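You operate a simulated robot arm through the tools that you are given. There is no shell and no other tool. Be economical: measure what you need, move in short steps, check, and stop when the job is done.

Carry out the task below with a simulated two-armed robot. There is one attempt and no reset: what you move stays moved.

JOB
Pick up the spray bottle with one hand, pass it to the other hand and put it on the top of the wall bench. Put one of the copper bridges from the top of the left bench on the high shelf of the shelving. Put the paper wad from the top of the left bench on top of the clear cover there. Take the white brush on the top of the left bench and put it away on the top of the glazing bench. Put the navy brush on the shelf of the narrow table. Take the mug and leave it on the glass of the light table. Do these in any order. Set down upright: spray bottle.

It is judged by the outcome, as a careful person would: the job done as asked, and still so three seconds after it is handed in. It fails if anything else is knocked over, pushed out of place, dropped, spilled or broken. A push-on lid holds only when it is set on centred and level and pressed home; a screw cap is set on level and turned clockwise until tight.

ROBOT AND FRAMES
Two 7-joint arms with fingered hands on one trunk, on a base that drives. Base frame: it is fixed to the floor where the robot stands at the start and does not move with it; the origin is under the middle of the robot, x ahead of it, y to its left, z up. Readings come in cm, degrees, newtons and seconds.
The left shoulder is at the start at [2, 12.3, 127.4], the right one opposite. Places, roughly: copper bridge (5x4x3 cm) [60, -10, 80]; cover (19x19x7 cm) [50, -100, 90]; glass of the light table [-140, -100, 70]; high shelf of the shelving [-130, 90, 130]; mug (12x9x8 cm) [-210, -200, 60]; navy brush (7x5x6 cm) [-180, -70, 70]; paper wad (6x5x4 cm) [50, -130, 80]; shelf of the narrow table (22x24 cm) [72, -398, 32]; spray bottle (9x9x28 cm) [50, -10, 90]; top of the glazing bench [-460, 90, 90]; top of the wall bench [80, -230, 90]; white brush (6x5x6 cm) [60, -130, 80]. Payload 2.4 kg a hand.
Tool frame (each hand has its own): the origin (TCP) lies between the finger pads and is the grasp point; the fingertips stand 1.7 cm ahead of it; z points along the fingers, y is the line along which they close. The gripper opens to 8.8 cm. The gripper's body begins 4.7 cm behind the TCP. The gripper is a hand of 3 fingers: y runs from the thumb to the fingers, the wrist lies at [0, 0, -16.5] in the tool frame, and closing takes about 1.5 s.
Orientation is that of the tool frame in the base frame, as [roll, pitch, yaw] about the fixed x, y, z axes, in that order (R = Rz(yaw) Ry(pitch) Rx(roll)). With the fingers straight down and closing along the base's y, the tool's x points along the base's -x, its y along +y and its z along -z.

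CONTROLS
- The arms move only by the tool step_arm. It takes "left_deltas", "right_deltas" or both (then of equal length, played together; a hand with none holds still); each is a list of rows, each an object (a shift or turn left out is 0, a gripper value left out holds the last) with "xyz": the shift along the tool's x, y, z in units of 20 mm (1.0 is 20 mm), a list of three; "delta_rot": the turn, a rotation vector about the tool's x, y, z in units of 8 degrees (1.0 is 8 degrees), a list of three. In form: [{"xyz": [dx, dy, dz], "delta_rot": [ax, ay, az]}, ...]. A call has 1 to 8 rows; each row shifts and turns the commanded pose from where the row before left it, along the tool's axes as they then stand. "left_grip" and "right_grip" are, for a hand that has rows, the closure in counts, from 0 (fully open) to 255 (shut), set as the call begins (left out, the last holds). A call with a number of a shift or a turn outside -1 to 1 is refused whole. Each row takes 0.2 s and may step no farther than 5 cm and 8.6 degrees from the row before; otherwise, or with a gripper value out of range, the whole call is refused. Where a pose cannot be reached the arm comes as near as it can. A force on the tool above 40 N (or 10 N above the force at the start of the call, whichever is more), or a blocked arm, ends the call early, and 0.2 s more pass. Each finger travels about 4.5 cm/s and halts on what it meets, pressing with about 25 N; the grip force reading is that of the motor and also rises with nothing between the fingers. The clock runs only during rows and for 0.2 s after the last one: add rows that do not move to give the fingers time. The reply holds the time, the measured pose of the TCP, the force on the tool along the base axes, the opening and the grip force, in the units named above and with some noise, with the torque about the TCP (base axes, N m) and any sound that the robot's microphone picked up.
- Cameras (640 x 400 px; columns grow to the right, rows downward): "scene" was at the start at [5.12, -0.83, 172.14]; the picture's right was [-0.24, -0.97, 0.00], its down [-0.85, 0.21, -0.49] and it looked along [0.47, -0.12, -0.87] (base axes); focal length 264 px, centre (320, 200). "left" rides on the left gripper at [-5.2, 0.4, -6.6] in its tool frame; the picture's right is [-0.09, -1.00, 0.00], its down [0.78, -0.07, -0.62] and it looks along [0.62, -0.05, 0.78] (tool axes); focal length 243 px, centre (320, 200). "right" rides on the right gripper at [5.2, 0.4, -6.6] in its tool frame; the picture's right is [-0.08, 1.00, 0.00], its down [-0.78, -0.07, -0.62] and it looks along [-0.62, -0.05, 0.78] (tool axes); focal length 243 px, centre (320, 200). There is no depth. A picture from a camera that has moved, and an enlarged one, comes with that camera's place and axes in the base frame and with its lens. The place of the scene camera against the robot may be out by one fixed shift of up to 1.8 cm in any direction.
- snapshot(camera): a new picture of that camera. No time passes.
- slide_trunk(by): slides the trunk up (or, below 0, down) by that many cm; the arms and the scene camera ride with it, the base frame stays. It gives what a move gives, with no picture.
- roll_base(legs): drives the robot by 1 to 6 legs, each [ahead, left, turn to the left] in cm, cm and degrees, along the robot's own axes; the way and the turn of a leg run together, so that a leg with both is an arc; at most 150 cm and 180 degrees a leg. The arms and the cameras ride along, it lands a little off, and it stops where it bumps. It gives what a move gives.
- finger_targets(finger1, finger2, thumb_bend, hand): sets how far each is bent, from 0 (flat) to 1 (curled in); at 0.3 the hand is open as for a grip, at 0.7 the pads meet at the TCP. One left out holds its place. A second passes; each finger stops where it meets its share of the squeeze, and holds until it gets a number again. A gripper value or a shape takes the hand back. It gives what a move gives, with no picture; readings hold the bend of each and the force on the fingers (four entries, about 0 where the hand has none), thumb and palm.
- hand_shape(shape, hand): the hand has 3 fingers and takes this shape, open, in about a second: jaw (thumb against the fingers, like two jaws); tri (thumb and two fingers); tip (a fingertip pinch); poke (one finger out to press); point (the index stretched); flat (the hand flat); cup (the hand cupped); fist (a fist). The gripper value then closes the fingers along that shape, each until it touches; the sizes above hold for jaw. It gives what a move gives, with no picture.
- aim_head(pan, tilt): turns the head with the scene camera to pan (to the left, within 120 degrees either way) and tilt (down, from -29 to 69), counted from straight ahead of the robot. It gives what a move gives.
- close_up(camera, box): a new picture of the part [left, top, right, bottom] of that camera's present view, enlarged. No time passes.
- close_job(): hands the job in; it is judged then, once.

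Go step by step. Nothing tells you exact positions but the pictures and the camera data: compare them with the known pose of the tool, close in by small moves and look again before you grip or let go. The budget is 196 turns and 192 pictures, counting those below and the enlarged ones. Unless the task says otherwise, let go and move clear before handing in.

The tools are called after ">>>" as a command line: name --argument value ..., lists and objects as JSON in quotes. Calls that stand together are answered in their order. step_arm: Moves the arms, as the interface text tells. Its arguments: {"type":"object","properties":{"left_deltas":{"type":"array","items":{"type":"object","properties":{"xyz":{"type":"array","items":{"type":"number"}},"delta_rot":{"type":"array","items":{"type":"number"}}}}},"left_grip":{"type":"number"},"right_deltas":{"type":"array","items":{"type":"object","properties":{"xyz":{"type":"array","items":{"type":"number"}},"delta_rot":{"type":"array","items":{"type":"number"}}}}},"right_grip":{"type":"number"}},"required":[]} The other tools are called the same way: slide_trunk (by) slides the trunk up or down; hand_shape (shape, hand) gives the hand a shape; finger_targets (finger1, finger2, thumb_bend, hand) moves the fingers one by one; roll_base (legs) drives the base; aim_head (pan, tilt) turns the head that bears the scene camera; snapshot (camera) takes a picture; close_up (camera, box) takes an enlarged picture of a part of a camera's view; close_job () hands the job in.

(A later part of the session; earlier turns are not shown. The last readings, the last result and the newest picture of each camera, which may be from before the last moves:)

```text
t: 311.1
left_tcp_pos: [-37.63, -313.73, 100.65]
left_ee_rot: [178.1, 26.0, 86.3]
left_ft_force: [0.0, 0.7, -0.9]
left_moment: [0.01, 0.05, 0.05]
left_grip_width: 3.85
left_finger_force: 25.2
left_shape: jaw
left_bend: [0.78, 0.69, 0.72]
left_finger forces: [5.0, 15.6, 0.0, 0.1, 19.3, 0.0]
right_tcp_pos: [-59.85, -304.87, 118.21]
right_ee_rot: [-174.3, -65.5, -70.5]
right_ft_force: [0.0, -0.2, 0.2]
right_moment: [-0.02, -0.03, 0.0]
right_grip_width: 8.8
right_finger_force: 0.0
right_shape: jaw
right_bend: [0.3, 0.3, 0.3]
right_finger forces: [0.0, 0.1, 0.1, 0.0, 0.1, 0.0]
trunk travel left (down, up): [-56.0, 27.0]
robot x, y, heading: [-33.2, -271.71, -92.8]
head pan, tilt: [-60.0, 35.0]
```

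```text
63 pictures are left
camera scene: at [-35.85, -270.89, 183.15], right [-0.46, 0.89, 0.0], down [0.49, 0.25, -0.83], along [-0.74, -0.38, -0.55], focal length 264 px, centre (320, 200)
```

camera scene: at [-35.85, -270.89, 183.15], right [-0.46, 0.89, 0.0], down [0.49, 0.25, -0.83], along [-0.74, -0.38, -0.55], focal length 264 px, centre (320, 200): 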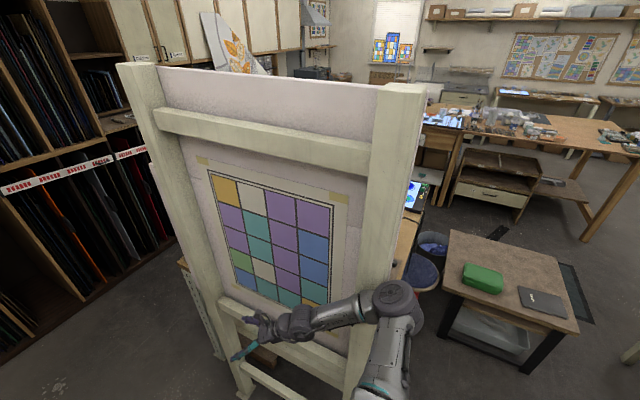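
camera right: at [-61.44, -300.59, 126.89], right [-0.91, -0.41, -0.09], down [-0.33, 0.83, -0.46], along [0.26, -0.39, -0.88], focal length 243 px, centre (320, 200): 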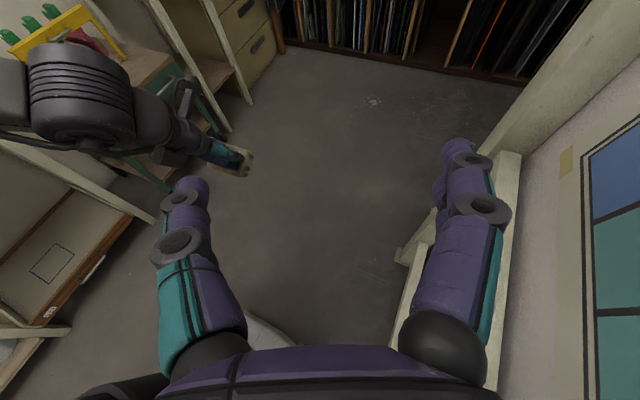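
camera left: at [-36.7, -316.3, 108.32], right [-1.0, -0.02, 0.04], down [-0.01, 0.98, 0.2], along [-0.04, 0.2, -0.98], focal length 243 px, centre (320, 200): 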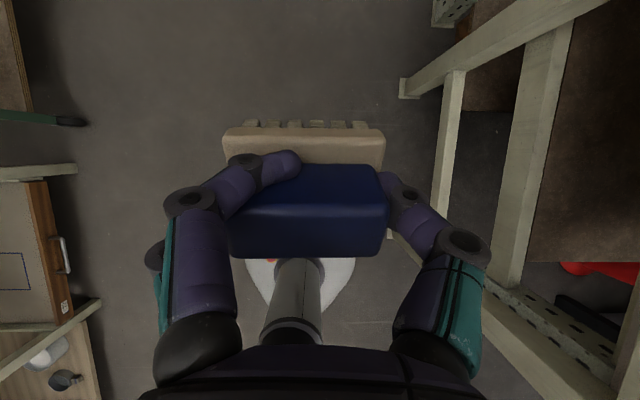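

>>> roll_base --legs '[[0, 5, 0]]'

>>> aim_head --pan -75 --tilt 65

>>> snapshot --camera "scene"

```text
t: 312.1
left_tcp_pos: [-35.08, -315.3, 99.64]
left_ee_rot: [177.5, 25.6, 86.0]
left_ft_force: [-0.6, -0.3, -0.6]
left_moment: [-0.02, 0.04, 0.0]
left_grip_width: 3.88
left_finger_force: 24.6
left_shape: jaw
left_bend: [0.78, 0.69, 0.72]
left_finger forces: [4.8, 15.5, 0.1, 0.0, 19.1, 0.0]
right_tcp_pos: [-57.91, -306.16, 117.49]
right_ee_rot: [-172.6, -65.9, -71.5]
right_ft_force: [0.4, 0.0, 0.0]
right_moment: [0.01, 0.04, 0.04]
right_grip_width: 8.79
right_finger_force: 0.1
right_shape: jaw
right_bend: [0.3, 0.3, 0.3]
right_finger forces: [0.0, 0.1, 0.0, 0.1, 0.0, 0.0]
trunk travel left (down, up): [-56.0, 27.0]
robot x, y, heading: [-28.41, -272.02, -93.2]
head pan, tilt: [-60.0, 35.0]
```

```text
t: 313.0
left_tcp_pos: [-34.97, -315.5, 99.65]
left_ee_rot: [177.6, 25.7, 86.0]
left_ft_force: [-0.3, 0.2, -0.7]
left_moment: [-0.01, 0.02, -0.02]
left_grip_width: 3.87
left_finger_force: 25.0
left_shape: jaw
left_bend: [0.78, 0.69, 0.72]
left_finger forces: [4.7, 15.6, 0.0, 0.1, 19.1, 0.0]
right_tcp_pos: [-57.78, -306.37, 117.4]
right_ee_rot: [-172.7, -65.7, -71.5]
right_ft_force: [0.5, -0.4, 0.3]
right_moment: [0.0, 0.02, 0.0]
right_grip_width: 8.82
right_finger_force: 0.1
right_shape: jaw
right_bend: [0.3, 0.3, 0.3]
right_finger forces: [0.0, 0.0, 0.0, 0.0, 0.0, 0.1]
trunk travel left (down, up): [-56.0, 27.0]
robot x, y, heading: [-28.57, -272.35, -92.9]
head pan, tilt: [-75.0, 65.0]
```

```text
62 pictures are left
camera scene: at [-33.68, -270.43, 178.89], right [-0.21, 0.98, 0.0], down [0.89, 0.19, -0.42], along [-0.41, -0.09, -0.91], focal length 264 px, centre (320, 200)
```

scene: 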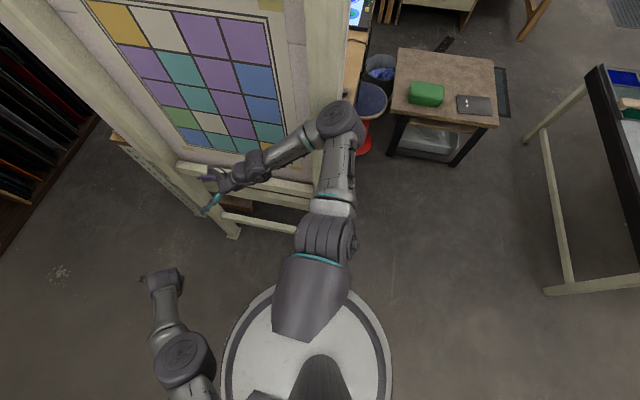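

It moves left now; the elbow was against the post. Continuing left, clear of the easel.

>>> roll_base --legs '[[0, 8, 0], [0, 20, 0]]'

>>> snapshot --camera "scene"

>>> snapshot --camera "left"

```text
t: 315.3
left_tcp_pos: [-6.77, -316.97, 99.6]
left_ee_rot: [177.6, 25.7, 85.9]
left_ft_force: [0.4, -0.3, -1.2]
left_moment: [-0.01, 0.0, 0.02]
left_grip_width: 3.91
left_finger_force: 24.9
left_shape: jaw
left_bend: [0.78, 0.69, 0.72]
left_finger forces: [4.8, 15.6, 0.1, 0.1, 19.0, 0.0]
right_tcp_pos: [-29.66, -307.76, 117.47]
right_ee_rot: [-172.9, -65.8, -71.4]
right_ft_force: [-0.5, -0.6, 0.4]
right_moment: [0.02, 0.02, 0.06]
right_grip_width: 8.81
right_finger_force: 0.2
right_shape: jaw
right_bend: [0.3, 0.3, 0.3]
right_finger forces: [0.0, 0.0, 0.1, 0.0, 0.0, 0.0]
trunk travel left (down, up): [-56.0, 27.0]
robot x, y, heading: [-0.39, -272.67, -92.8]
head pan, tilt: [-75.0, 65.0]
```

```text
61 pictures are left
camera scene: at [-5.43, -271.87, 178.89], right [-0.21, 0.98, 0.0], down [0.89, 0.19, -0.42], along [-0.41, -0.09, -0.91], focal length 264 px, centre (320, 200)
```

scene: 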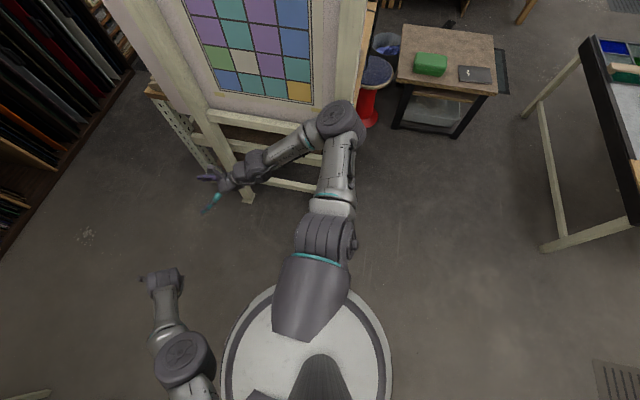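

```text
60 pictures are left
camera left: at [-6.82, -318.76, 107.83], right [-1.0, -0.03, 0.0], down [-0.02, 0.98, 0.22], along [0.0, 0.22, -0.98], focal length 243 px, centre (320, 200)
```

left: 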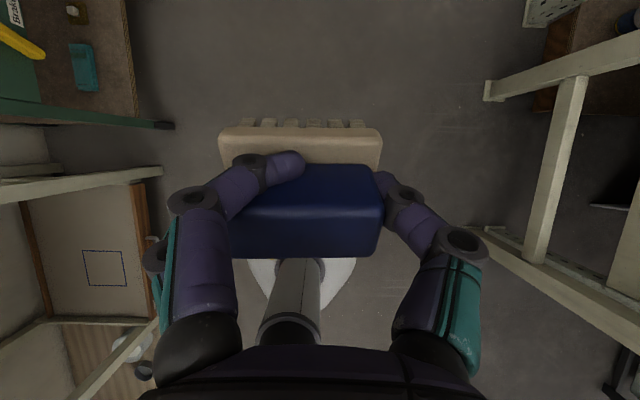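

Clear of the easel and nothing fell. The brush pivoted in the grip; I check how it sits, and view the narrow table.

>>> aim_head --pan 0 --tilt 55

>>> close_up --camera "scene" --box '[260, 130, 400, 270]'

>>> aim_head --pan 40 --tilt 30

>>> close_up --camera "scene" --box '[160, 100, 480, 360]'

```text
t: 316.8
left_tcp_pos: [-6.78, -316.88, 99.7]
left_ee_rot: [177.7, 25.6, 86.0]
left_ft_force: [0.5, 0.3, -0.2]
left_moment: [-0.05, 0.03, 0.01]
left_grip_width: 3.84
left_finger_force: 24.7
left_shape: jaw
left_bend: [0.78, 0.69, 0.72]
left_finger forces: [4.8, 15.6, 0.1, 0.1, 19.1, 0.1]
right_tcp_pos: [-29.84, -307.71, 117.48]
right_ee_rot: [-172.6, -65.7, -71.6]
right_ft_force: [0.1, 0.1, -0.4]
right_moment: [0.05, -0.02, -0.02]
right_grip_width: 8.8
right_finger_force: 0.0
right_shape: jaw
right_bend: [0.3, 0.3, 0.3]
right_finger forces: [0.0, 0.1, 0.0, 0.0, 0.1, 0.1]
trunk travel left (down, up): [-56.0, 27.0]
robot x, y, heading: [-0.73, -273.49, -92.7]
head pan, tilt: [0.0, 55.0]
```

```text
2.86 times, centred on (330, 200) of scene
camera zoom: at [0.0, -277.8, 180.04], right [-1.0, 0.05, 0.0], down [0.04, 0.82, -0.57], along [-0.03, -0.57, -0.82], focal length 755 px, centre (291, 200)
```

zoom: 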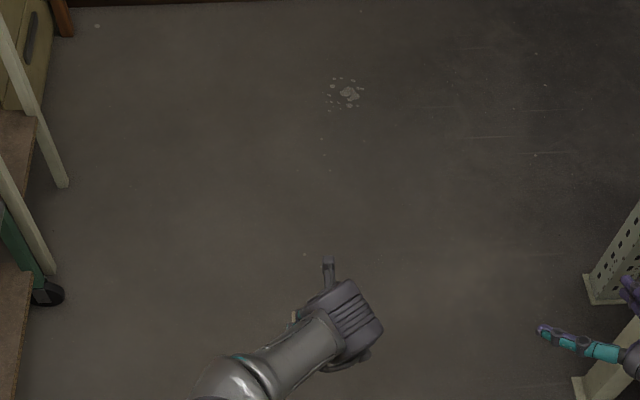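

```text
t: 317.8
left_tcp_pos: [-6.74, -316.86, 99.58]
left_ee_rot: [177.6, 25.6, 86.0]
left_ft_force: [-1.7, 0.7, -0.8]
left_moment: [0.02, 0.01, 0.01]
left_grip_width: 3.87
left_finger_force: 24.6
left_shape: jaw
left_bend: [0.78, 0.69, 0.72]
left_finger forces: [4.7, 15.5, 0.0, 0.1, 19.1, 0.0]
right_tcp_pos: [-29.77, -307.77, 117.44]
right_ee_rot: [-172.7, -65.7, -71.4]
right_ft_force: [0.8, -0.1, 0.8]
right_moment: [-0.01, 0.02, -0.01]
right_grip_width: 8.8
right_finger_force: 0.1
right_shape: jaw
right_bend: [0.3, 0.3, 0.3]
right_finger forces: [0.0, 0.0, 0.0, 0.0, 0.0, 0.0]
trunk travel left (down, up): [-56.0, 27.0]
robot x, y, heading: [-0.54, -273.53, -92.8]
head pan, tilt: [40.0, 30.0]
```

```text
1.54 times, centred on (320, 230) of scene
camera zoom: at [5.82, -277.82, 183.64], right [-0.8, -0.6, 0.0], down [-0.3, 0.4, -0.87], along [0.52, -0.69, -0.5], focal length 407 px, centre (320, 154)
```

zoom: 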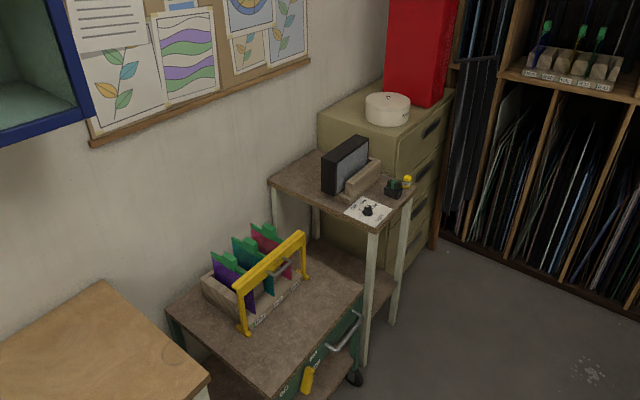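

The narrow table's shelf opening is between legs at (59,-386) and (58,-412), front facing -x. I drive to y≈-394 and turn to face +x.

>>> roll_base --legs '[[122, 0, 0], [0, 0, 92.8]]'

>>> aim_head --pan 0 --tilt 45

>>> snapshot --camera "scene"

>>> snapshot --camera "left"

```text
t: 327.7
left_tcp_pos: [37.33, -399.42, 99.54]
left_ee_rot: [177.7, 25.7, 176.4]
left_ft_force: [-0.4, -0.8, -0.9]
left_moment: [0.0, 0.0, -0.02]
left_grip_width: 3.84
left_finger_force: 24.7
left_shape: jaw
left_bend: [0.78, 0.69, 0.72]
left_finger forces: [4.2, 15.8, 0.0, 0.1, 18.8, 0.1]
right_tcp_pos: [28.41, -422.45, 117.48]
right_ee_rot: [-172.8, -65.7, 18.9]
right_ft_force: [0.0, -0.6, 0.9]
right_moment: [-0.03, 0.0, 0.03]
right_grip_width: 8.81
right_finger_force: 0.1
right_shape: jaw
right_bend: [0.3, 0.3, 0.3]
right_finger forces: [0.1, 0.0, 0.0, 0.0, 0.0, 0.1]
trunk travel left (down, up): [-56.0, 27.0]
robot x, y, heading: [-5.97, -393.41, -2.4]
head pan, tilt: [40.0, 30.0]
```

```text
t: 328.8
left_tcp_pos: [37.45, -399.47, 99.61]
left_ee_rot: [177.6, 25.8, 176.5]
left_ft_force: [-0.2, -0.3, -0.4]
left_moment: [-0.03, 0.01, 0.03]
left_grip_width: 3.84
left_finger_force: 25.0
left_shape: jaw
left_bend: [0.78, 0.69, 0.72]
left_finger forces: [4.2, 15.6, 0.0, 0.1, 18.8, 0.0]
right_tcp_pos: [28.41, -422.41, 117.45]
right_ee_rot: [-172.6, -65.8, 18.8]
right_ft_force: [0.0, 0.5, -0.5]
right_moment: [0.0, -0.02, 0.0]
right_grip_width: 8.81
right_finger_force: 0.2
right_shape: jaw
right_bend: [0.3, 0.3, 0.3]
right_finger forces: [0.0, 0.0, 0.0, 0.0, 0.0, 0.0]
trunk travel left (down, up): [-56.0, 27.0]
robot x, y, heading: [-6.26, -393.13, -2.3]
head pan, tilt: [0.0, 45.0]
```

```text
57 pictures are left
camera scene: at [0.65, -392.87, 181.39], right [-0.04, -1.0, 0.0], down [-0.71, 0.03, -0.71], along [0.71, -0.03, -0.71], focal length 264 px, centre (320, 200)
```

scene: 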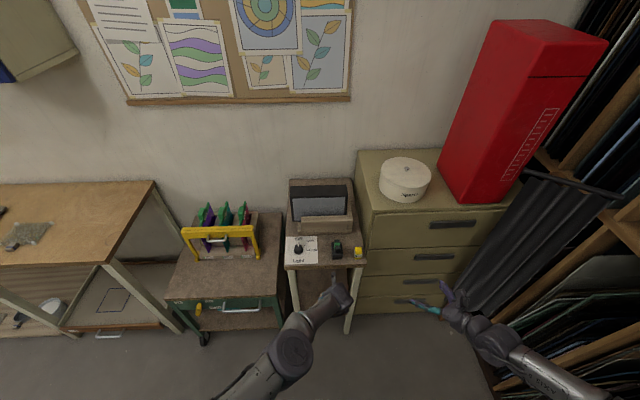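

```text
56 pictures are left
camera left: at [39.1, -399.41, 107.83], right [0.03, -1.0, 0.0], down [-0.97, -0.03, 0.22], along [-0.22, -0.01, -0.98], focal length 243 px, centre (320, 200)
```

left: 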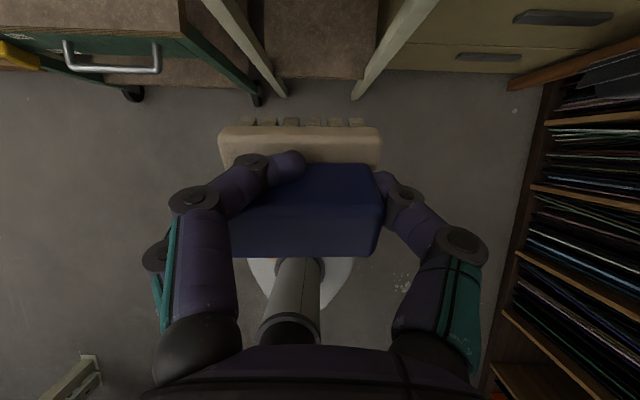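

The shelf spans x≈58–80, y≈-382…-415 at z 32, with the table top at ~87. I retract the right hand, lower the trunk and prepare to slide the brush in.

>>> step_arm --right_deltas '[{"xyz": [0, 0, -1]}, {"xyz": [0, 0, -1]}, {"xyz": [0, 0, -1]}, {"xyz": [0, 0, -1]}, {"xyz": [0, 0, -1]}, {"xyz": [0, 0, -1]}, {}]'

>>> slide_trunk --by -54

>>> step_arm --left_deltas '[{"xyz": [0.22, 0, 0.45]}, {"xyz": [0.22, 0, 0.45]}, {"xyz": [0.22, 0, 0.45]}, {"xyz": [0.22, 0, 0.45]}, {}]'

>>> snapshot --camera "scene"

```text
t: 330.4
left_tcp_pos: [37.4, -399.43, 99.64]
left_ee_rot: [177.7, 25.5, 176.5]
left_ft_force: [0.0, 0.5, -1.6]
left_moment: [0.0, -0.01, 0.0]
left_grip_width: 3.85
left_finger_force: 24.9
left_shape: jaw
left_bend: [0.78, 0.69, 0.72]
left_finger forces: [4.2, 15.8, 0.1, 0.1, 18.8, 0.0]
right_tcp_pos: [18.56, -427.28, 122.22]
right_ee_rot: [-172.6, -65.7, 18.8]
right_ft_force: [-0.6, -1.3, -0.3]
right_moment: [0.01, 0.02, -0.01]
right_grip_width: 8.81
right_finger_force: 0.1
right_shape: jaw
right_bend: [0.3, 0.3, 0.3]
right_finger forces: [0.1, 0.1, 0.0, 0.0, 0.0, 0.1]
trunk travel left (down, up): [-56.0, 27.0]
robot x, y, heading: [-6.22, -393.14, -2.3]
head pan, tilt: [0.0, 45.0]
```

```text
refused: -54 is not a number from -40 to 40
```

```text
t: 331.6
left_tcp_pos: [36.06, -398.1, 96.42]
left_ee_rot: [177.7, 25.6, 176.5]
left_ft_force: [0.0, -1.0, -1.3]
left_moment: [-0.01, -0.01, -0.02]
left_grip_width: 3.83
left_finger_force: 24.8
left_shape: jaw
left_bend: [0.78, 0.69, 0.72]
left_finger forces: [3.9, 15.8, 0.1, 0.0, 18.7, 0.0]
left hand out of reach, approached as far as the arm can: row 1, 2, 3, 4
right_tcp_pos: [18.75, -427.33, 122.26]
right_ee_rot: [-172.9, -65.7, 19.0]
right_ft_force: [-0.4, 0.1, 0.1]
right_moment: [0.03, 0.03, 0.01]
right_grip_width: 8.8
right_finger_force: 0.0
right_shape: jaw
right_bend: [0.3, 0.3, 0.3]
right_finger forces: [0.0, 0.1, 0.1, 0.0, 0.0, 0.0]
trunk travel left (down, up): [-56.0, 27.0]
robot x, y, heading: [-6.1, -393.57, -2.6]
head pan, tilt: [0.0, 45.0]
```

```text
55 pictures are left
camera scene: at [0.63, -392.9, 181.39], right [-0.04, -1.0, 0.0], down [-0.71, 0.03, -0.71], along [0.71, -0.03, -0.71], focal length 264 px, centre (320, 200)
```

scene: 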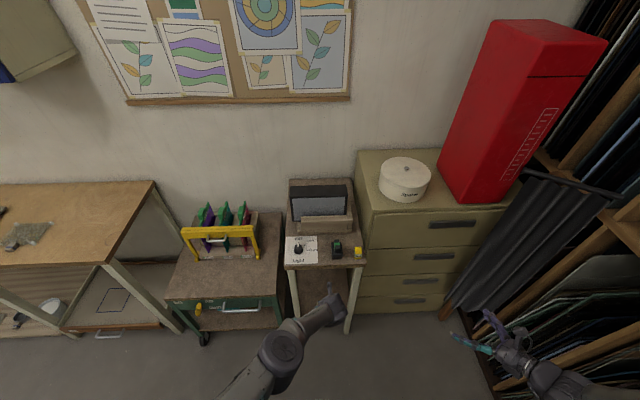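

Trunk moves are limited to 40 per call. I shift the hand toward its own shoulder to gain downward reach, then lower the trunk in two calls.

>>> step_arm --left_deltas '[{"xyz": [0, 1, 0]}, {"xyz": [0, 1, 0]}, {"xyz": [0, 1, 0]}, {"xyz": [0, 1, 0]}, {"xyz": [0.22, 0.5, 0.45]}, {"xyz": [0.22, 0.5, 0.45]}, {"xyz": [0.22, 0, 0.45]}, {"xyz": [0.22, 0, 0.45]}]'

>>> slide_trunk --by -40

>>> slide_trunk --by -13

>>> snapshot --camera "scene"

>>> snapshot --camera "left"

```text
t: 333.4
left_tcp_pos: [36.52, -387.83, 92.84]
left_ee_rot: [177.5, 25.5, 176.6]
left_ft_force: [-0.1, 0.3, -0.3]
left_moment: [-0.01, -0.02, -0.06]
left_grip_width: 3.8
left_finger_force: 24.5
left_shape: jaw
left_bend: [0.78, 0.68, 0.72]
left_finger forces: [3.2, 16.3, 0.0, 0.0, 18.5, 0.0]
right_tcp_pos: [18.72, -427.14, 122.38]
right_ee_rot: [-172.7, -65.7, 19.0]
right_ft_force: [-0.5, 0.6, 0.6]
right_moment: [0.0, -0.03, -0.03]
right_grip_width: 8.81
right_finger_force: 0.0
right_shape: jaw
right_bend: [0.3, 0.3, 0.3]
right_finger forces: [0.0, 0.1, 0.0, 0.1, 0.0, 0.0]
trunk travel left (down, up): [-56.0, 27.0]
robot x, y, heading: [-6.52, -393.45, -2.3]
head pan, tilt: [0.0, 45.0]
```

```text
t: 337.2
left_tcp_pos: [36.4, -387.99, 53.01]
left_ee_rot: [177.6, 25.6, 176.5]
left_ft_force: [0.7, -0.1, -1.5]
left_moment: [0.0, 0.05, -0.01]
left_grip_width: 3.8
left_finger_force: 25.1
left_shape: jaw
left_bend: [0.78, 0.68, 0.72]
left_finger forces: [3.3, 16.2, 0.1, 0.1, 18.5, 0.0]
right_tcp_pos: [18.71, -427.24, 82.26]
right_ee_rot: [-172.7, -65.6, 19.0]
right_ft_force: [-0.2, 0.2, -0.2]
right_moment: [0.0, 0.04, -0.01]
right_grip_width: 8.76
right_finger_force: 0.1
right_shape: jaw
right_bend: [0.3, 0.3, 0.3]
right_finger forces: [0.1, 0.0, 0.0, 0.1, 0.1, 0.0]
trunk travel left (down, up): [-16.0, 67.0]
robot x, y, heading: [-6.21, -393.49, -2.2]
head pan, tilt: [0.0, 45.0]
```

```text
t: 338.8
left_tcp_pos: [36.42, -387.87, 39.81]
left_ee_rot: [177.6, 25.6, 176.6]
left_ft_force: [0.1, 0.5, -0.3]
left_moment: [0.03, 0.02, 0.01]
left_grip_width: 3.82
left_finger_force: 24.7
left_shape: jaw
left_bend: [0.78, 0.68, 0.72]
left_finger forces: [3.4, 16.2, 0.0, 0.0, 18.4, 0.0]
right_tcp_pos: [18.66, -427.23, 69.39]
right_ee_rot: [-172.6, -65.7, 19.0]
right_ft_force: [-0.2, -0.1, 0.8]
right_moment: [0.01, 0.03, 0.01]
right_grip_width: 8.77
right_finger_force: 0.1
right_shape: jaw
right_bend: [0.3, 0.3, 0.3]
right_finger forces: [0.1, 0.0, 0.0, 0.0, 0.0, 0.0]
trunk travel left (down, up): [-3.0, 80.0]
robot x, y, heading: [-6.37, -393.33, -2.3]
head pan, tilt: [0.0, 45.0]
```

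```text
54 pictures are left
camera scene: at [0.63, -392.85, 128.39], right [-0.04, -1.0, 0.0], down [-0.71, 0.03, -0.71], along [0.71, -0.03, -0.71], focal length 264 px, centre (320, 200)
```

scene: 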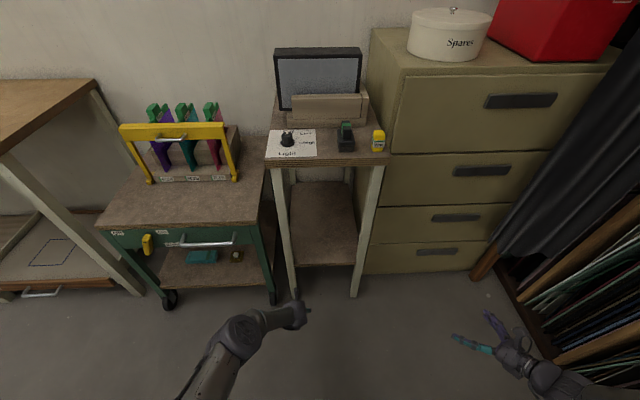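

```text
53 pictures are left
camera left: at [38.17, -387.9, 48.03], right [0.03, -1.0, 0.0], down [-0.97, -0.03, 0.22], along [-0.22, -0.01, -0.98], focal length 243 px, centre (320, 200)
```

left: 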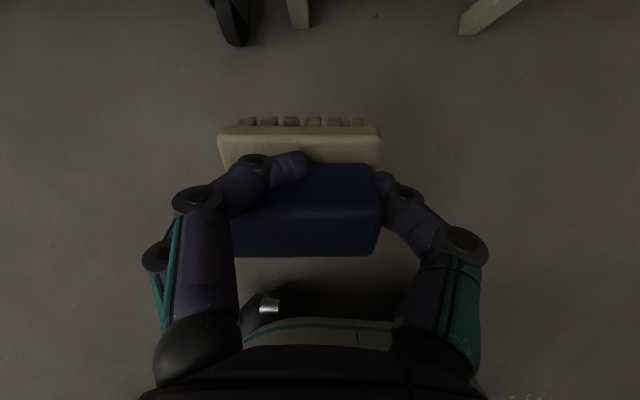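

Shelf is empty and open. I align to its centre line and drive in.

>>> roll_base --legs '[[0, -12.3, 2.3], [18, 0, 0]]'

>>> snapshot --camera "scene"

>>> snapshot --camera "left"

```text
t: 341.2
left_tcp_pos: [53.78, -398.59, 39.71]
left_ee_rot: [177.5, 25.5, 178.8]
left_ft_force: [-0.2, -0.1, -1.3]
left_moment: [0.03, -0.02, 0.01]
left_grip_width: 3.81
left_finger_force: 24.9
left_shape: jaw
left_bend: [0.78, 0.68, 0.72]
left_finger forces: [3.4, 16.2, 0.1, 0.1, 18.5, 0.0]
right_tcp_pos: [37.66, -438.57, 69.39]
right_ee_rot: [-172.7, -65.6, 21.2]
right_ft_force: [0.2, -0.3, 0.7]
right_moment: [0.04, 0.0, 0.01]
right_grip_width: 8.79
right_finger_force: 0.0
right_shape: jaw
right_bend: [0.3, 0.3, 0.3]
right_finger forces: [0.1, 0.0, 0.0, 0.1, 0.0, 0.0]
trunk travel left (down, up): [-3.0, 80.0]
robot x, y, heading: [11.51, -405.61, -0.0]
head pan, tilt: [0.0, 45.0]
```

```text
52 pictures are left
camera scene: at [18.29, -404.91, 128.39], right [0.0, -1.0, 0.0], down [-0.71, 0.0, -0.71], along [0.71, 0.0, -0.71], focal length 264 px, centre (320, 200)
```

scene: 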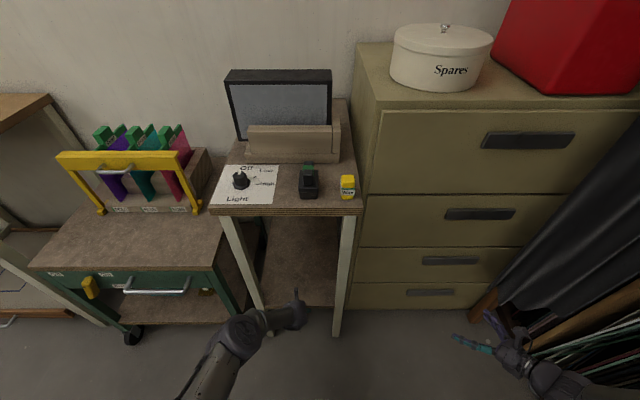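

```text
51 pictures are left
camera left: at [55.57, -398.42, 48.02], right [0.07, -1.0, 0.0], down [-0.97, -0.07, 0.22], along [-0.22, -0.01, -0.98], focal length 243 px, centre (320, 200)
```

left: 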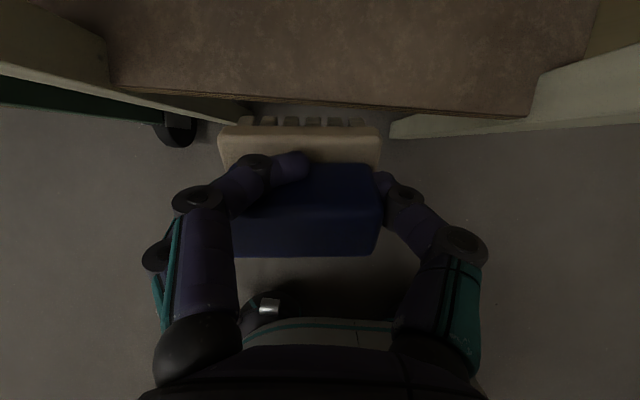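

Shelf edge at z≈33, brush passes above it. Driving in 13 cm.

>>> roll_base --legs '[[13, 0, 0]]'

>>> snapshot --camera "left"

>>> slide_trunk --by -2

```text
t: 342.4
left_tcp_pos: [66.89, -398.52, 39.84]
left_ee_rot: [177.6, 25.6, 178.8]
left_ft_force: [0.4, 0.2, -1.5]
left_moment: [-0.01, -0.01, 0.0]
left_grip_width: 3.82
left_finger_force: 25.3
left_shape: jaw
left_bend: [0.78, 0.68, 0.72]
left_finger forces: [3.4, 16.2, 0.0, 0.1, 18.5, 0.0]
right_tcp_pos: [50.68, -438.59, 69.2]
right_ee_rot: [-172.7, -65.6, 21.3]
right_ft_force: [-1.5, -0.7, 0.4]
right_moment: [0.0, 0.01, 0.02]
right_grip_width: 8.81
right_finger_force: 0.0
right_shape: jaw
right_bend: [0.3, 0.3, 0.3]
right_finger forces: [0.0, 0.1, 0.1, 0.0, 0.0, 0.1]
trunk travel left (down, up): [-3.0, 80.0]
robot x, y, heading: [24.27, -406.11, -0.2]
head pan, tilt: [0.0, 45.0]
```

```text
50 pictures are left
camera left: at [68.53, -398.42, 48.02], right [0.07, -1.0, 0.0], down [-0.97, -0.07, 0.22], along [-0.22, -0.01, -0.98], focal length 243 px, centre (320, 200)
```

left: 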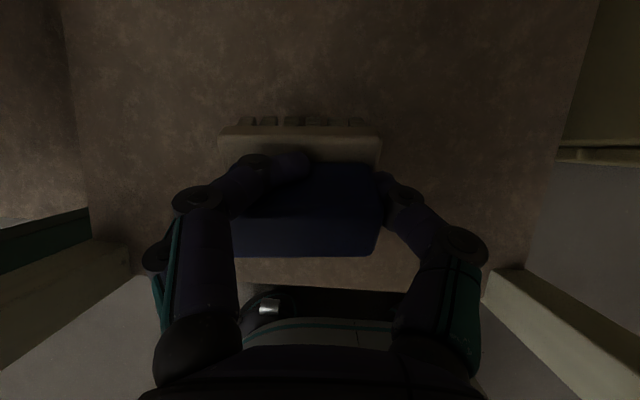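

```text
t: 343.1
left_tcp_pos: [66.83, -398.45, 37.91]
left_ee_rot: [177.6, 25.6, 178.9]
left_ft_force: [-0.2, -0.8, -2.2]
left_moment: [0.0, 0.0, -0.01]
left_grip_width: 3.81
left_finger_force: 25.2
left_shape: jaw
left_bend: [0.78, 0.68, 0.72]
left_finger forces: [3.2, 16.2, 0.1, 0.0, 18.5, 0.1]
right_tcp_pos: [50.63, -438.61, 67.33]
right_ee_rot: [-172.6, -65.7, 21.3]
right_ft_force: [0.7, 0.2, -0.1]
right_moment: [-0.01, 0.0, 0.02]
right_grip_width: 8.81
right_finger_force: 0.1
right_shape: jaw
right_bend: [0.3, 0.3, 0.3]
right_finger forces: [0.0, 0.0, 0.1, 0.0, 0.1, 0.0]
trunk travel left (down, up): [-1.0, 82.0]
robot x, y, heading: [24.39, -405.57, -0.1]
head pan, tilt: [0.0, 45.0]
```

Over the shelf. Lowering with the arm in small guarded steps.

>>> step_arm --left_deltas '[{"xyz": [0.07, 0, 0.14]}, {"xyz": [0.07, 0, 0.14]}, {"xyz": [0.07, 0, 0.14]}, {"xyz": [0.07, 0, 0.14]}, {"xyz": [0.07, 0, 0.14]}, {"xyz": [0.07, 0, 0.14]}, {}]'

>>> snapshot --camera "left"

```text
t: 344.1
left_tcp_pos: [67.3, -398.63, 37.13]
left_ee_rot: [177.7, 26.4, 178.8]
left_ft_force: [0.3, 0.1, 19.7]
left_moment: [0.08, 0.1, -0.02]
left_grip_width: 3.85
left_finger_force: 24.8
left_shape: jaw
left_bend: [0.79, 0.68, 0.76]
left_finger forces: [12.2, 16.6, 0.1, 0.1, 19.9, 0.0]
right_tcp_pos: [50.61, -438.56, 67.29]
right_ee_rot: [-172.8, -65.8, 21.4]
right_ft_force: [0.0, -0.2, -0.4]
right_moment: [0.0, 0.0, -0.01]
right_grip_width: 8.78
right_finger_force: 0.1
right_shape: jaw
right_bend: [0.3, 0.3, 0.3]
right_finger forces: [0.0, 0.0, 0.0, 0.0, 0.0, 0.0]
trunk travel left (down, up): [-1.0, 82.0]
robot x, y, heading: [24.49, -405.85, -0.2]
head pan, tilt: [0.0, 45.0]
stopped in row 4 (left hand): the force on the tool passed its limit at 46 N (the readings are from after the stop); the commanded pose is now the measured one
```

```text
49 pictures are left
camera left: at [68.87, -398.47, 45.35], right [0.07, -1.0, 0.0], down [-0.98, -0.07, 0.21], along [-0.21, -0.02, -0.98], focal length 243 px, centre (320, 200)
```

left: 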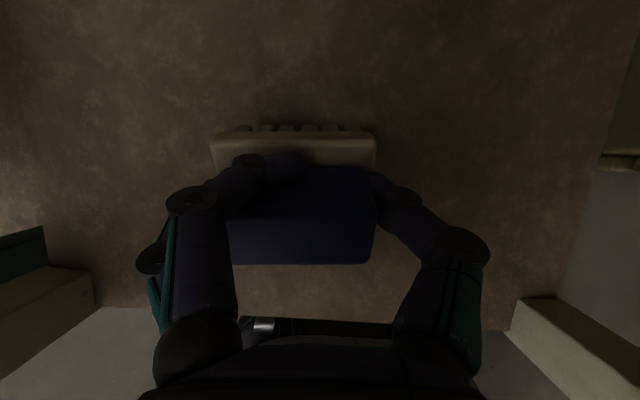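

Brush rests on the shelf. Easing and opening.

>>> step_arm --left_deltas '[{"xyz": [-0.03, 0, -0.06]}, {}]'

>>> finger_targets --hand "left" --finger1 0.2 --finger2 0.2 --thumb_bend 0.2

>>> slide_trunk --by 9

>>> snapshot --camera "left"

```text
t: 344.7
left_tcp_pos: [67.13, -398.47, 37.14]
left_ee_rot: [177.7, 26.3, 178.8]
left_ft_force: [1.5, 0.0, 20.7]
left_moment: [0.07, 0.02, -0.01]
left_grip_width: 3.86
left_finger_force: 25.1
left_shape: jaw
left_bend: [0.79, 0.68, 0.76]
left_finger forces: [13.3, 16.5, 0.1, 0.1, 20.0, 0.0]
right_tcp_pos: [50.52, -438.54, 67.27]
right_ee_rot: [-172.7, -65.8, 21.3]
right_ft_force: [-0.1, -0.2, -0.1]
right_moment: [-0.05, 0.0, 0.0]
right_grip_width: 8.8
right_finger_force: 0.1
right_shape: jaw
right_bend: [0.3, 0.3, 0.3]
right_finger forces: [0.0, 0.0, 0.0, 0.0, 0.0, 0.0]
trunk travel left (down, up): [-1.0, 82.0]
robot x, y, heading: [24.14, -405.48, -0.1]
head pan, tilt: [0.0, 45.0]
```

```text
t: 345.7
left_tcp_pos: [67.06, -398.51, 36.98]
left_ee_rot: [177.6, 26.1, 178.8]
left_ft_force: [0.1, 0.1, 0.2]
left_moment: [0.0, -0.04, -0.01]
left_grip_width: 9.8
left_finger_force: 0.0
left_shape: fingers
left_bend: [0.2, 0.2, 0.2]
left_finger forces: [0.0, 0.0, 0.1, 0.0, 0.0, 0.1]
right_tcp_pos: [50.76, -438.48, 67.24]
right_ee_rot: [-172.7, -65.7, 21.3]
right_ft_force: [-0.2, -0.1, -0.3]
right_moment: [-0.03, 0.0, 0.01]
right_grip_width: 8.79
right_finger_force: 0.0
right_shape: jaw
right_bend: [0.3, 0.3, 0.3]
right_finger forces: [0.0, 0.0, 0.1, 0.1, 0.0, 0.0]
trunk travel left (down, up): [-1.0, 82.0]
robot x, y, heading: [24.68, -405.67, -0.2]
head pan, tilt: [0.0, 45.0]
```

```text
t: 346.9
left_tcp_pos: [67.15, -398.56, 45.9]
left_ee_rot: [177.7, 26.2, 178.8]
left_ft_force: [-0.4, -1.2, 0.1]
left_moment: [-0.02, -0.01, 0.01]
left_grip_width: 9.79
left_finger_force: 0.1
left_shape: fingers
left_bend: [0.2, 0.2, 0.2]
left_finger forces: [0.0, 0.1, 0.0, 0.1, 0.1, 0.0]
right_tcp_pos: [50.69, -438.61, 76.21]
right_ee_rot: [-172.7, -65.7, 21.3]
right_ft_force: [0.5, -0.2, 0.4]
right_moment: [0.03, 0.02, 0.01]
right_grip_width: 8.78
right_finger_force: 0.0
right_shape: jaw
right_bend: [0.3, 0.3, 0.3]
right_finger forces: [0.1, 0.0, 0.0, 0.1, 0.0, 0.0]
trunk travel left (down, up): [-10.0, 73.0]
robot x, y, heading: [24.48, -405.62, -0.1]
head pan, tilt: [0.0, 45.0]
```

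```text
48 pictures are left
camera left: at [68.79, -398.48, 54.25], right [0.07, -1.0, 0.0], down [-0.97, -0.07, 0.21], along [-0.21, -0.02, -0.98], focal length 243 px, centre (320, 200)
```

left: 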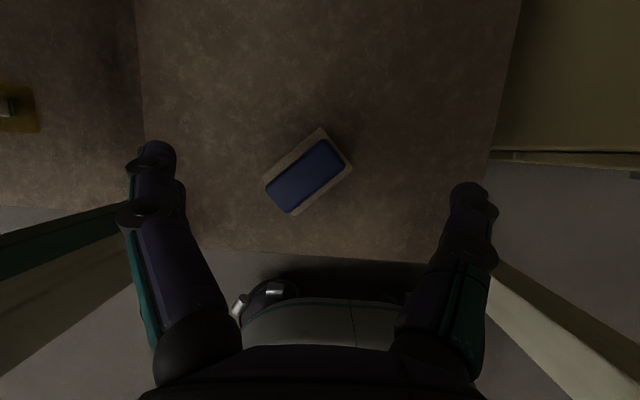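

The navy brush landed upright on the shelf. Backing out, raising, and driving back up the aisle to the left bench for the copper bridge.

>>> roll_base --legs '[[-38, 0, 0]]'

>>> slide_trunk --by 40

>>> slide_trunk --by 18

>>> roll_base --legs '[[0, 127, 0], [0, 127, 0], [0, 125, 0]]'

>>> aim_head --pan 0 --tilt 50

>>> snapshot --camera "scene"

```text
t: 349.4
left_tcp_pos: [29.02, -398.7, 46.01]
left_ee_rot: [177.7, 26.1, 178.4]
left_ft_force: [0.1, 0.1, -1.4]
left_moment: [0.04, -0.01, 0.02]
left_grip_width: 9.8
left_finger_force: 0.1
left_shape: fingers
left_bend: [0.2, 0.2, 0.2]
left_finger forces: [0.0, 0.1, 0.1, 0.0, 0.1, 0.0]
right_tcp_pos: [12.16, -438.61, 76.28]
right_ee_rot: [-172.6, -65.7, 20.7]
right_ft_force: [0.7, 0.3, 0.9]
right_moment: [-0.01, 0.01, 0.02]
right_grip_width: 8.82
right_finger_force: 0.0
right_shape: jaw
right_bend: [0.3, 0.3, 0.3]
right_finger forces: [0.0, 0.1, 0.0, 0.1, 0.0, 0.0]
trunk travel left (down, up): [-10.0, 73.0]
robot x, y, heading: [-14.08, -405.7, -0.6]
head pan, tilt: [0.0, 45.0]
```

```text
t: 353.2
left_tcp_pos: [28.99, -398.81, 86.04]
left_ee_rot: [177.6, 26.1, 178.4]
left_ft_force: [0.1, -0.5, -0.8]
left_moment: [0.0, -0.02, 0.0]
left_grip_width: 9.81
left_finger_force: 0.1
left_shape: fingers
left_bend: [0.2, 0.2, 0.2]
left_finger forces: [0.0, 0.1, 0.0, 0.0, 0.0, 0.0]
right_tcp_pos: [12.17, -438.44, 116.33]
right_ee_rot: [-172.7, -65.7, 20.8]
right_ft_force: [-0.1, -0.8, 0.1]
right_moment: [0.02, -0.02, 0.03]
right_grip_width: 8.78
right_finger_force: 0.1
right_shape: jaw
right_bend: [0.3, 0.3, 0.3]
right_finger forces: [0.1, 0.0, 0.0, 0.0, 0.0, 0.0]
trunk travel left (down, up): [-50.0, 33.0]
robot x, y, heading: [-13.59, -405.5, -0.5]
head pan, tilt: [0.0, 45.0]
```

```text
t: 355.2
left_tcp_pos: [28.96, -398.67, 104.04]
left_ee_rot: [177.7, 26.2, 178.3]
left_ft_force: [-0.6, -0.2, -0.5]
left_moment: [0.0, 0.03, 0.0]
left_grip_width: 9.8
left_finger_force: 0.0
left_shape: fingers
left_bend: [0.2, 0.2, 0.2]
left_finger forces: [0.0, 0.0, 0.0, 0.0, 0.0, 0.0]
right_tcp_pos: [12.21, -438.54, 134.23]
right_ee_rot: [-172.7, -65.7, 20.9]
right_ft_force: [0.9, 1.2, -0.9]
right_moment: [0.0, 0.0, 0.01]
right_grip_width: 8.82
right_finger_force: 0.0
right_shape: jaw
right_bend: [0.3, 0.3, 0.3]
right_finger forces: [0.0, 0.1, 0.1, 0.0, 0.1, 0.0]
trunk travel left (down, up): [-68.0, 15.0]
robot x, y, heading: [-13.95, -405.28, -0.8]
head pan, tilt: [0.0, 45.0]
```

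```text
t: 373.6
left_tcp_pos: [35.68, -18.47, 104.0]
left_ee_rot: [177.6, 26.1, 177.8]
left_ft_force: [-0.2, -0.2, 0.3]
left_moment: [0.01, -0.01, -0.02]
left_grip_width: 9.78
left_finger_force: 0.0
left_shape: fingers
left_bend: [0.2, 0.2, 0.2]
left_finger forces: [0.0, 0.0, 0.0, 0.1, 0.0, 0.1]
right_tcp_pos: [18.31, -58.0, 134.22]
right_ee_rot: [-172.7, -65.7, 20.2]
right_ft_force: [-0.1, -1.0, 0.6]
right_moment: [-0.01, -0.01, -0.01]
right_grip_width: 8.82
right_finger_force: 0.0
right_shape: jaw
right_bend: [0.3, 0.3, 0.3]
right_finger forces: [0.1, 0.2, 0.0, 0.1, 0.0, 0.0]
trunk travel left (down, up): [-68.0, 15.0]
robot x, y, heading: [-6.89, -24.57, -1.6]
head pan, tilt: [0.0, 45.0]
```

```text
t: 374.2
left_tcp_pos: [35.76, -18.42, 104.12]
left_ee_rot: [177.7, 26.0, 177.6]
left_ft_force: [0.0, -0.7, 0.4]
left_moment: [0.0, 0.02, 0.01]
left_grip_width: 9.8
left_finger_force: 0.0
left_shape: fingers
left_bend: [0.2, 0.2, 0.2]
left_finger forces: [0.2, 0.0, 0.0, 0.0, 0.1, 0.0]
right_tcp_pos: [18.37, -58.04, 134.22]
right_ee_rot: [-172.7, -65.7, 20.1]
right_ft_force: [-0.6, 0.1, -0.3]
right_moment: [0.02, 0.04, -0.02]
right_grip_width: 8.8
right_finger_force: 0.0
right_shape: jaw
right_bend: [0.3, 0.3, 0.3]
right_finger forces: [0.0, 0.0, 0.1, 0.0, 0.0, 0.0]
trunk travel left (down, up): [-68.0, 15.0]
robot x, y, heading: [-6.92, -24.96, -1.5]
head pan, tilt: [0.0, 50.0]
```

```text
47 pictures are left
camera scene: at [-0.74, -24.04, 192.7], right [-0.02, -1.0, 0.0], down [-0.77, 0.02, -0.64], along [0.64, -0.01, -0.77], focal length 264 px, centre (320, 200)
```

scene: 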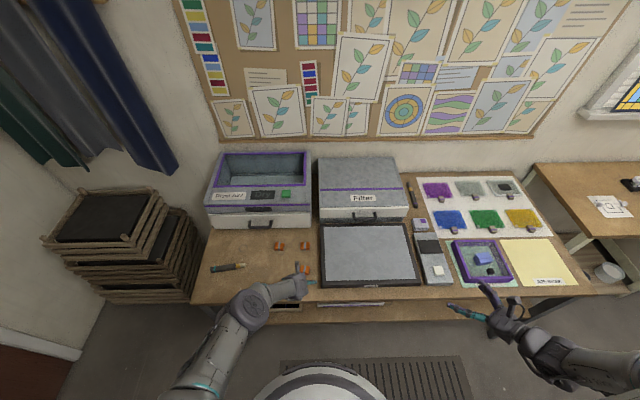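

Wad is still on the cover. Three bridges visible. I drive in and look with the left camera.

>>> roll_base --legs '[[11, 0, 1.5]]'

>>> snapshot --camera "left"

```text
t: 375.4
left_tcp_pos: [46.47, -17.49, 104.01]
left_ee_rot: [177.7, 26.1, 179.2]
left_ft_force: [0.3, -0.2, -0.7]
left_moment: [0.0, -0.03, -0.01]
left_grip_width: 9.81
left_finger_force: 0.1
left_shape: fingers
left_bend: [0.2, 0.2, 0.2]
left_finger forces: [0.0, 0.0, 0.1, 0.0, 0.1, 0.1]
right_tcp_pos: [30.18, -57.45, 134.35]
right_ee_rot: [-172.8, -65.8, 21.6]
right_ft_force: [-0.4, 0.0, -0.4]
right_moment: [0.0, -0.02, 0.0]
right_grip_width: 8.79
right_finger_force: 0.1
right_shape: jaw
right_bend: [0.3, 0.3, 0.3]
right_finger forces: [0.1, 0.1, 0.0, 0.1, 0.0, 0.0]
trunk travel left (down, up): [-68.0, 15.0]
robot x, y, heading: [3.43, -24.61, 0.2]
head pan, tilt: [0.0, 50.0]
```

```text
46 pictures are left
camera left: at [48.1, -17.33, 112.24], right [0.08, -1.0, 0.0], down [-0.97, -0.08, 0.21], along [-0.21, -0.02, -0.98], focal length 243 px, centre (320, 200)
```

left: 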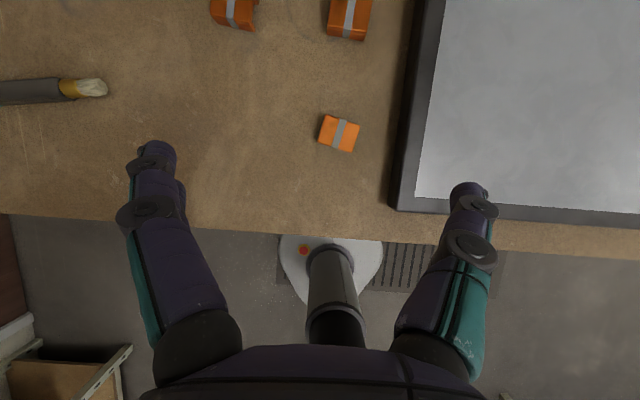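

Bridge A at (49.9,-19.4), with 5 cm free toward the light pad. Aligning with the base, lowering, resetting the grip.

>>> roll_base --legs '[[3.5, -1.9, 0]]'

>>> step_arm --left_deltas '[{}, {}, {}]' --left_grip 0

>>> slide_trunk --by -12

>>> snapshot --camera "left"

```text
t: 376.3
left_tcp_pos: [49.69, -19.37, 104.25]
left_ee_rot: [177.7, 26.1, 179.1]
left_ft_force: [0.4, 0.7, -0.8]
left_moment: [0.0, 0.03, 0.01]
left_grip_width: 9.78
left_finger_force: 0.0
left_shape: fingers
left_bend: [0.2, 0.2, 0.2]
left_finger forces: [0.1, 0.1, 0.0, 0.0, 0.0, 0.0]
right_tcp_pos: [33.53, -59.36, 134.26]
right_ee_rot: [-172.8, -65.7, 21.6]
right_ft_force: [0.3, -0.1, -0.8]
right_moment: [-0.02, 0.02, -0.01]
right_grip_width: 8.81
right_finger_force: 0.0
right_shape: jaw
right_bend: [0.3, 0.3, 0.3]
right_finger forces: [0.1, 0.0, 0.1, 0.0, 0.0, 0.0]
trunk travel left (down, up): [-68.0, 15.0]
robot x, y, heading: [6.89, -26.66, -0.1]
head pan, tilt: [0.0, 50.0]
```

```text
t: 377.1
left_tcp_pos: [49.83, -19.39, 104.14]
left_ee_rot: [177.7, 26.1, 179.1]
left_ft_force: [1.1, -0.1, -0.3]
left_moment: [0.01, 0.02, -0.01]
left_grip_width: 8.8
left_finger_force: 0.0
left_shape: jaw
left_bend: [0.3, 0.3, 0.3]
left_finger forces: [0.0, 0.0, 0.1, 0.0, 0.0, 0.0]
right_tcp_pos: [33.59, -59.37, 134.22]
right_ee_rot: [-172.9, -65.7, 21.6]
right_ft_force: [-0.1, -0.7, 0.3]
right_moment: [0.0, -0.02, 0.01]
right_grip_width: 8.82
right_finger_force: 0.1
right_shape: jaw
right_bend: [0.3, 0.3, 0.3]
right_finger forces: [0.1, 0.0, 0.0, 0.1, 0.0, 0.1]
trunk travel left (down, up): [-68.0, 15.0]
robot x, y, heading: [6.72, -26.65, 0.2]
head pan, tilt: [0.0, 50.0]
```

```text
t: 378.6
left_tcp_pos: [49.82, -19.36, 92.07]
left_ee_rot: [177.7, 26.2, 179.1]
left_ft_force: [0.3, -0.2, 0.5]
left_moment: [0.01, -0.01, 0.03]
left_grip_width: 8.78
left_finger_force: 0.0
left_shape: jaw
left_bend: [0.3, 0.3, 0.3]
left_finger forces: [0.0, 0.0, 0.1, 0.0, 0.0, 0.0]
right_tcp_pos: [33.52, -59.45, 122.32]
right_ee_rot: [-172.7, -65.7, 21.7]
right_ft_force: [-0.3, -0.2, 0.7]
right_moment: [-0.03, 0.02, 0.03]
right_grip_width: 8.78
right_finger_force: 0.1
right_shape: jaw
right_bend: [0.3, 0.3, 0.3]
right_finger forces: [0.1, 0.0, 0.0, 0.0, 0.0, 0.1]
trunk travel left (down, up): [-56.0, 27.0]
robot x, y, heading: [7.26, -26.7, -0.1]
head pan, tilt: [0.0, 50.0]
```

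```text
45 pictures are left
camera left: at [51.5, -19.25, 100.27], right [0.08, -1.0, 0.0], down [-0.97, -0.08, 0.21], along [-0.21, -0.02, -0.98], focal length 243 px, centre (320, 200)
```

left: 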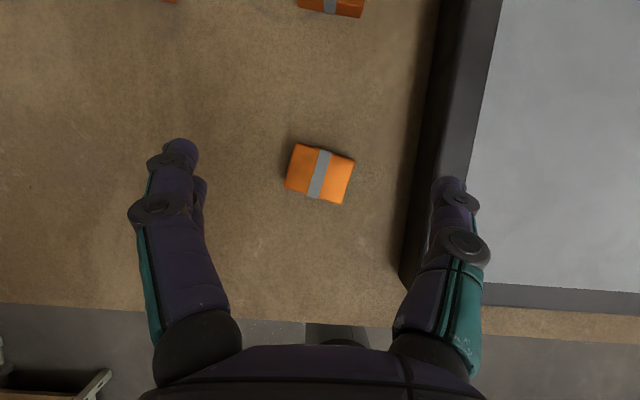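

Centred. I narrow the opening to ~6.5 cm to stay clear of the light pad, then lower.

>>> step_arm --left_deltas '[{}, {}, {}]' --left_grip 65

>>> slide_trunk --by -5

>>> snapshot --camera "left"

```text
t: 379.4
left_tcp_pos: [49.77, -19.28, 92.07]
left_ee_rot: [177.7, 26.1, 179.0]
left_ft_force: [-0.9, -0.9, -0.5]
left_moment: [-0.01, -0.01, 0.02]
left_grip_width: 6.57
left_finger_force: 0.0
left_shape: jaw
left_bend: [0.64, 0.64, 0.6]
left_finger forces: [0.0, 0.0, 0.0, 0.0, 0.1, 0.0]
right_tcp_pos: [33.63, -59.47, 122.25]
right_ee_rot: [-172.6, -65.7, 21.6]
right_ft_force: [0.1, -0.6, -0.1]
right_moment: [0.0, 0.01, -0.03]
right_grip_width: 8.78
right_finger_force: 0.0
right_shape: jaw
right_bend: [0.3, 0.3, 0.3]
right_finger forces: [0.1, 0.0, 0.0, 0.1, 0.1, 0.1]
trunk travel left (down, up): [-56.0, 27.0]
robot x, y, heading: [7.18, -26.73, 0.2]
head pan, tilt: [0.0, 50.0]
```

```text
t: 380.3
left_tcp_pos: [49.81, -19.38, 87.02]
left_ee_rot: [177.7, 26.0, 179.1]
left_ft_force: [-0.2, 1.0, -0.4]
left_moment: [-0.02, -0.01, 0.01]
left_grip_width: 6.57
left_finger_force: 0.0
left_shape: jaw
left_bend: [0.64, 0.64, 0.6]
left_finger forces: [0.0, 0.0, 0.0, 0.1, 0.0, 0.0]
right_tcp_pos: [33.66, -59.35, 117.28]
right_ee_rot: [-172.8, -65.7, 21.6]
right_ft_force: [0.2, -0.5, 0.6]
right_moment: [-0.01, -0.03, 0.0]
right_grip_width: 8.79
right_finger_force: 0.0
right_shape: jaw
right_bend: [0.3, 0.3, 0.3]
right_finger forces: [0.1, 0.0, 0.1, 0.1, 0.0, 0.0]
trunk travel left (down, up): [-51.0, 32.0]
robot x, y, heading: [7.05, -26.54, 0.1]
head pan, tilt: [0.0, 50.0]
```

```text
44 pictures are left
camera left: at [51.5, -19.26, 95.26], right [0.08, -1.0, 0.0], down [-0.97, -0.08, 0.21], along [-0.21, -0.02, -0.98], focal length 243 px, centre (320, 200)
```

left: 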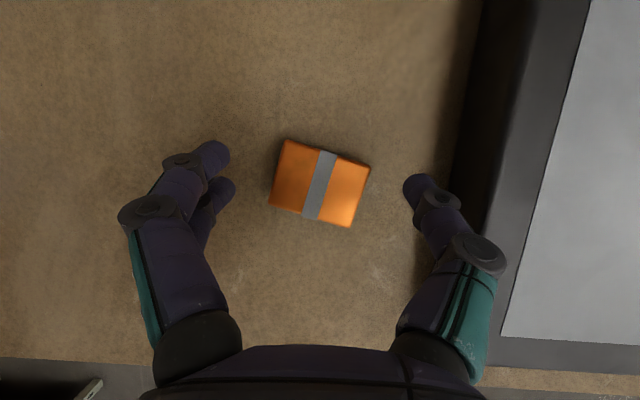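

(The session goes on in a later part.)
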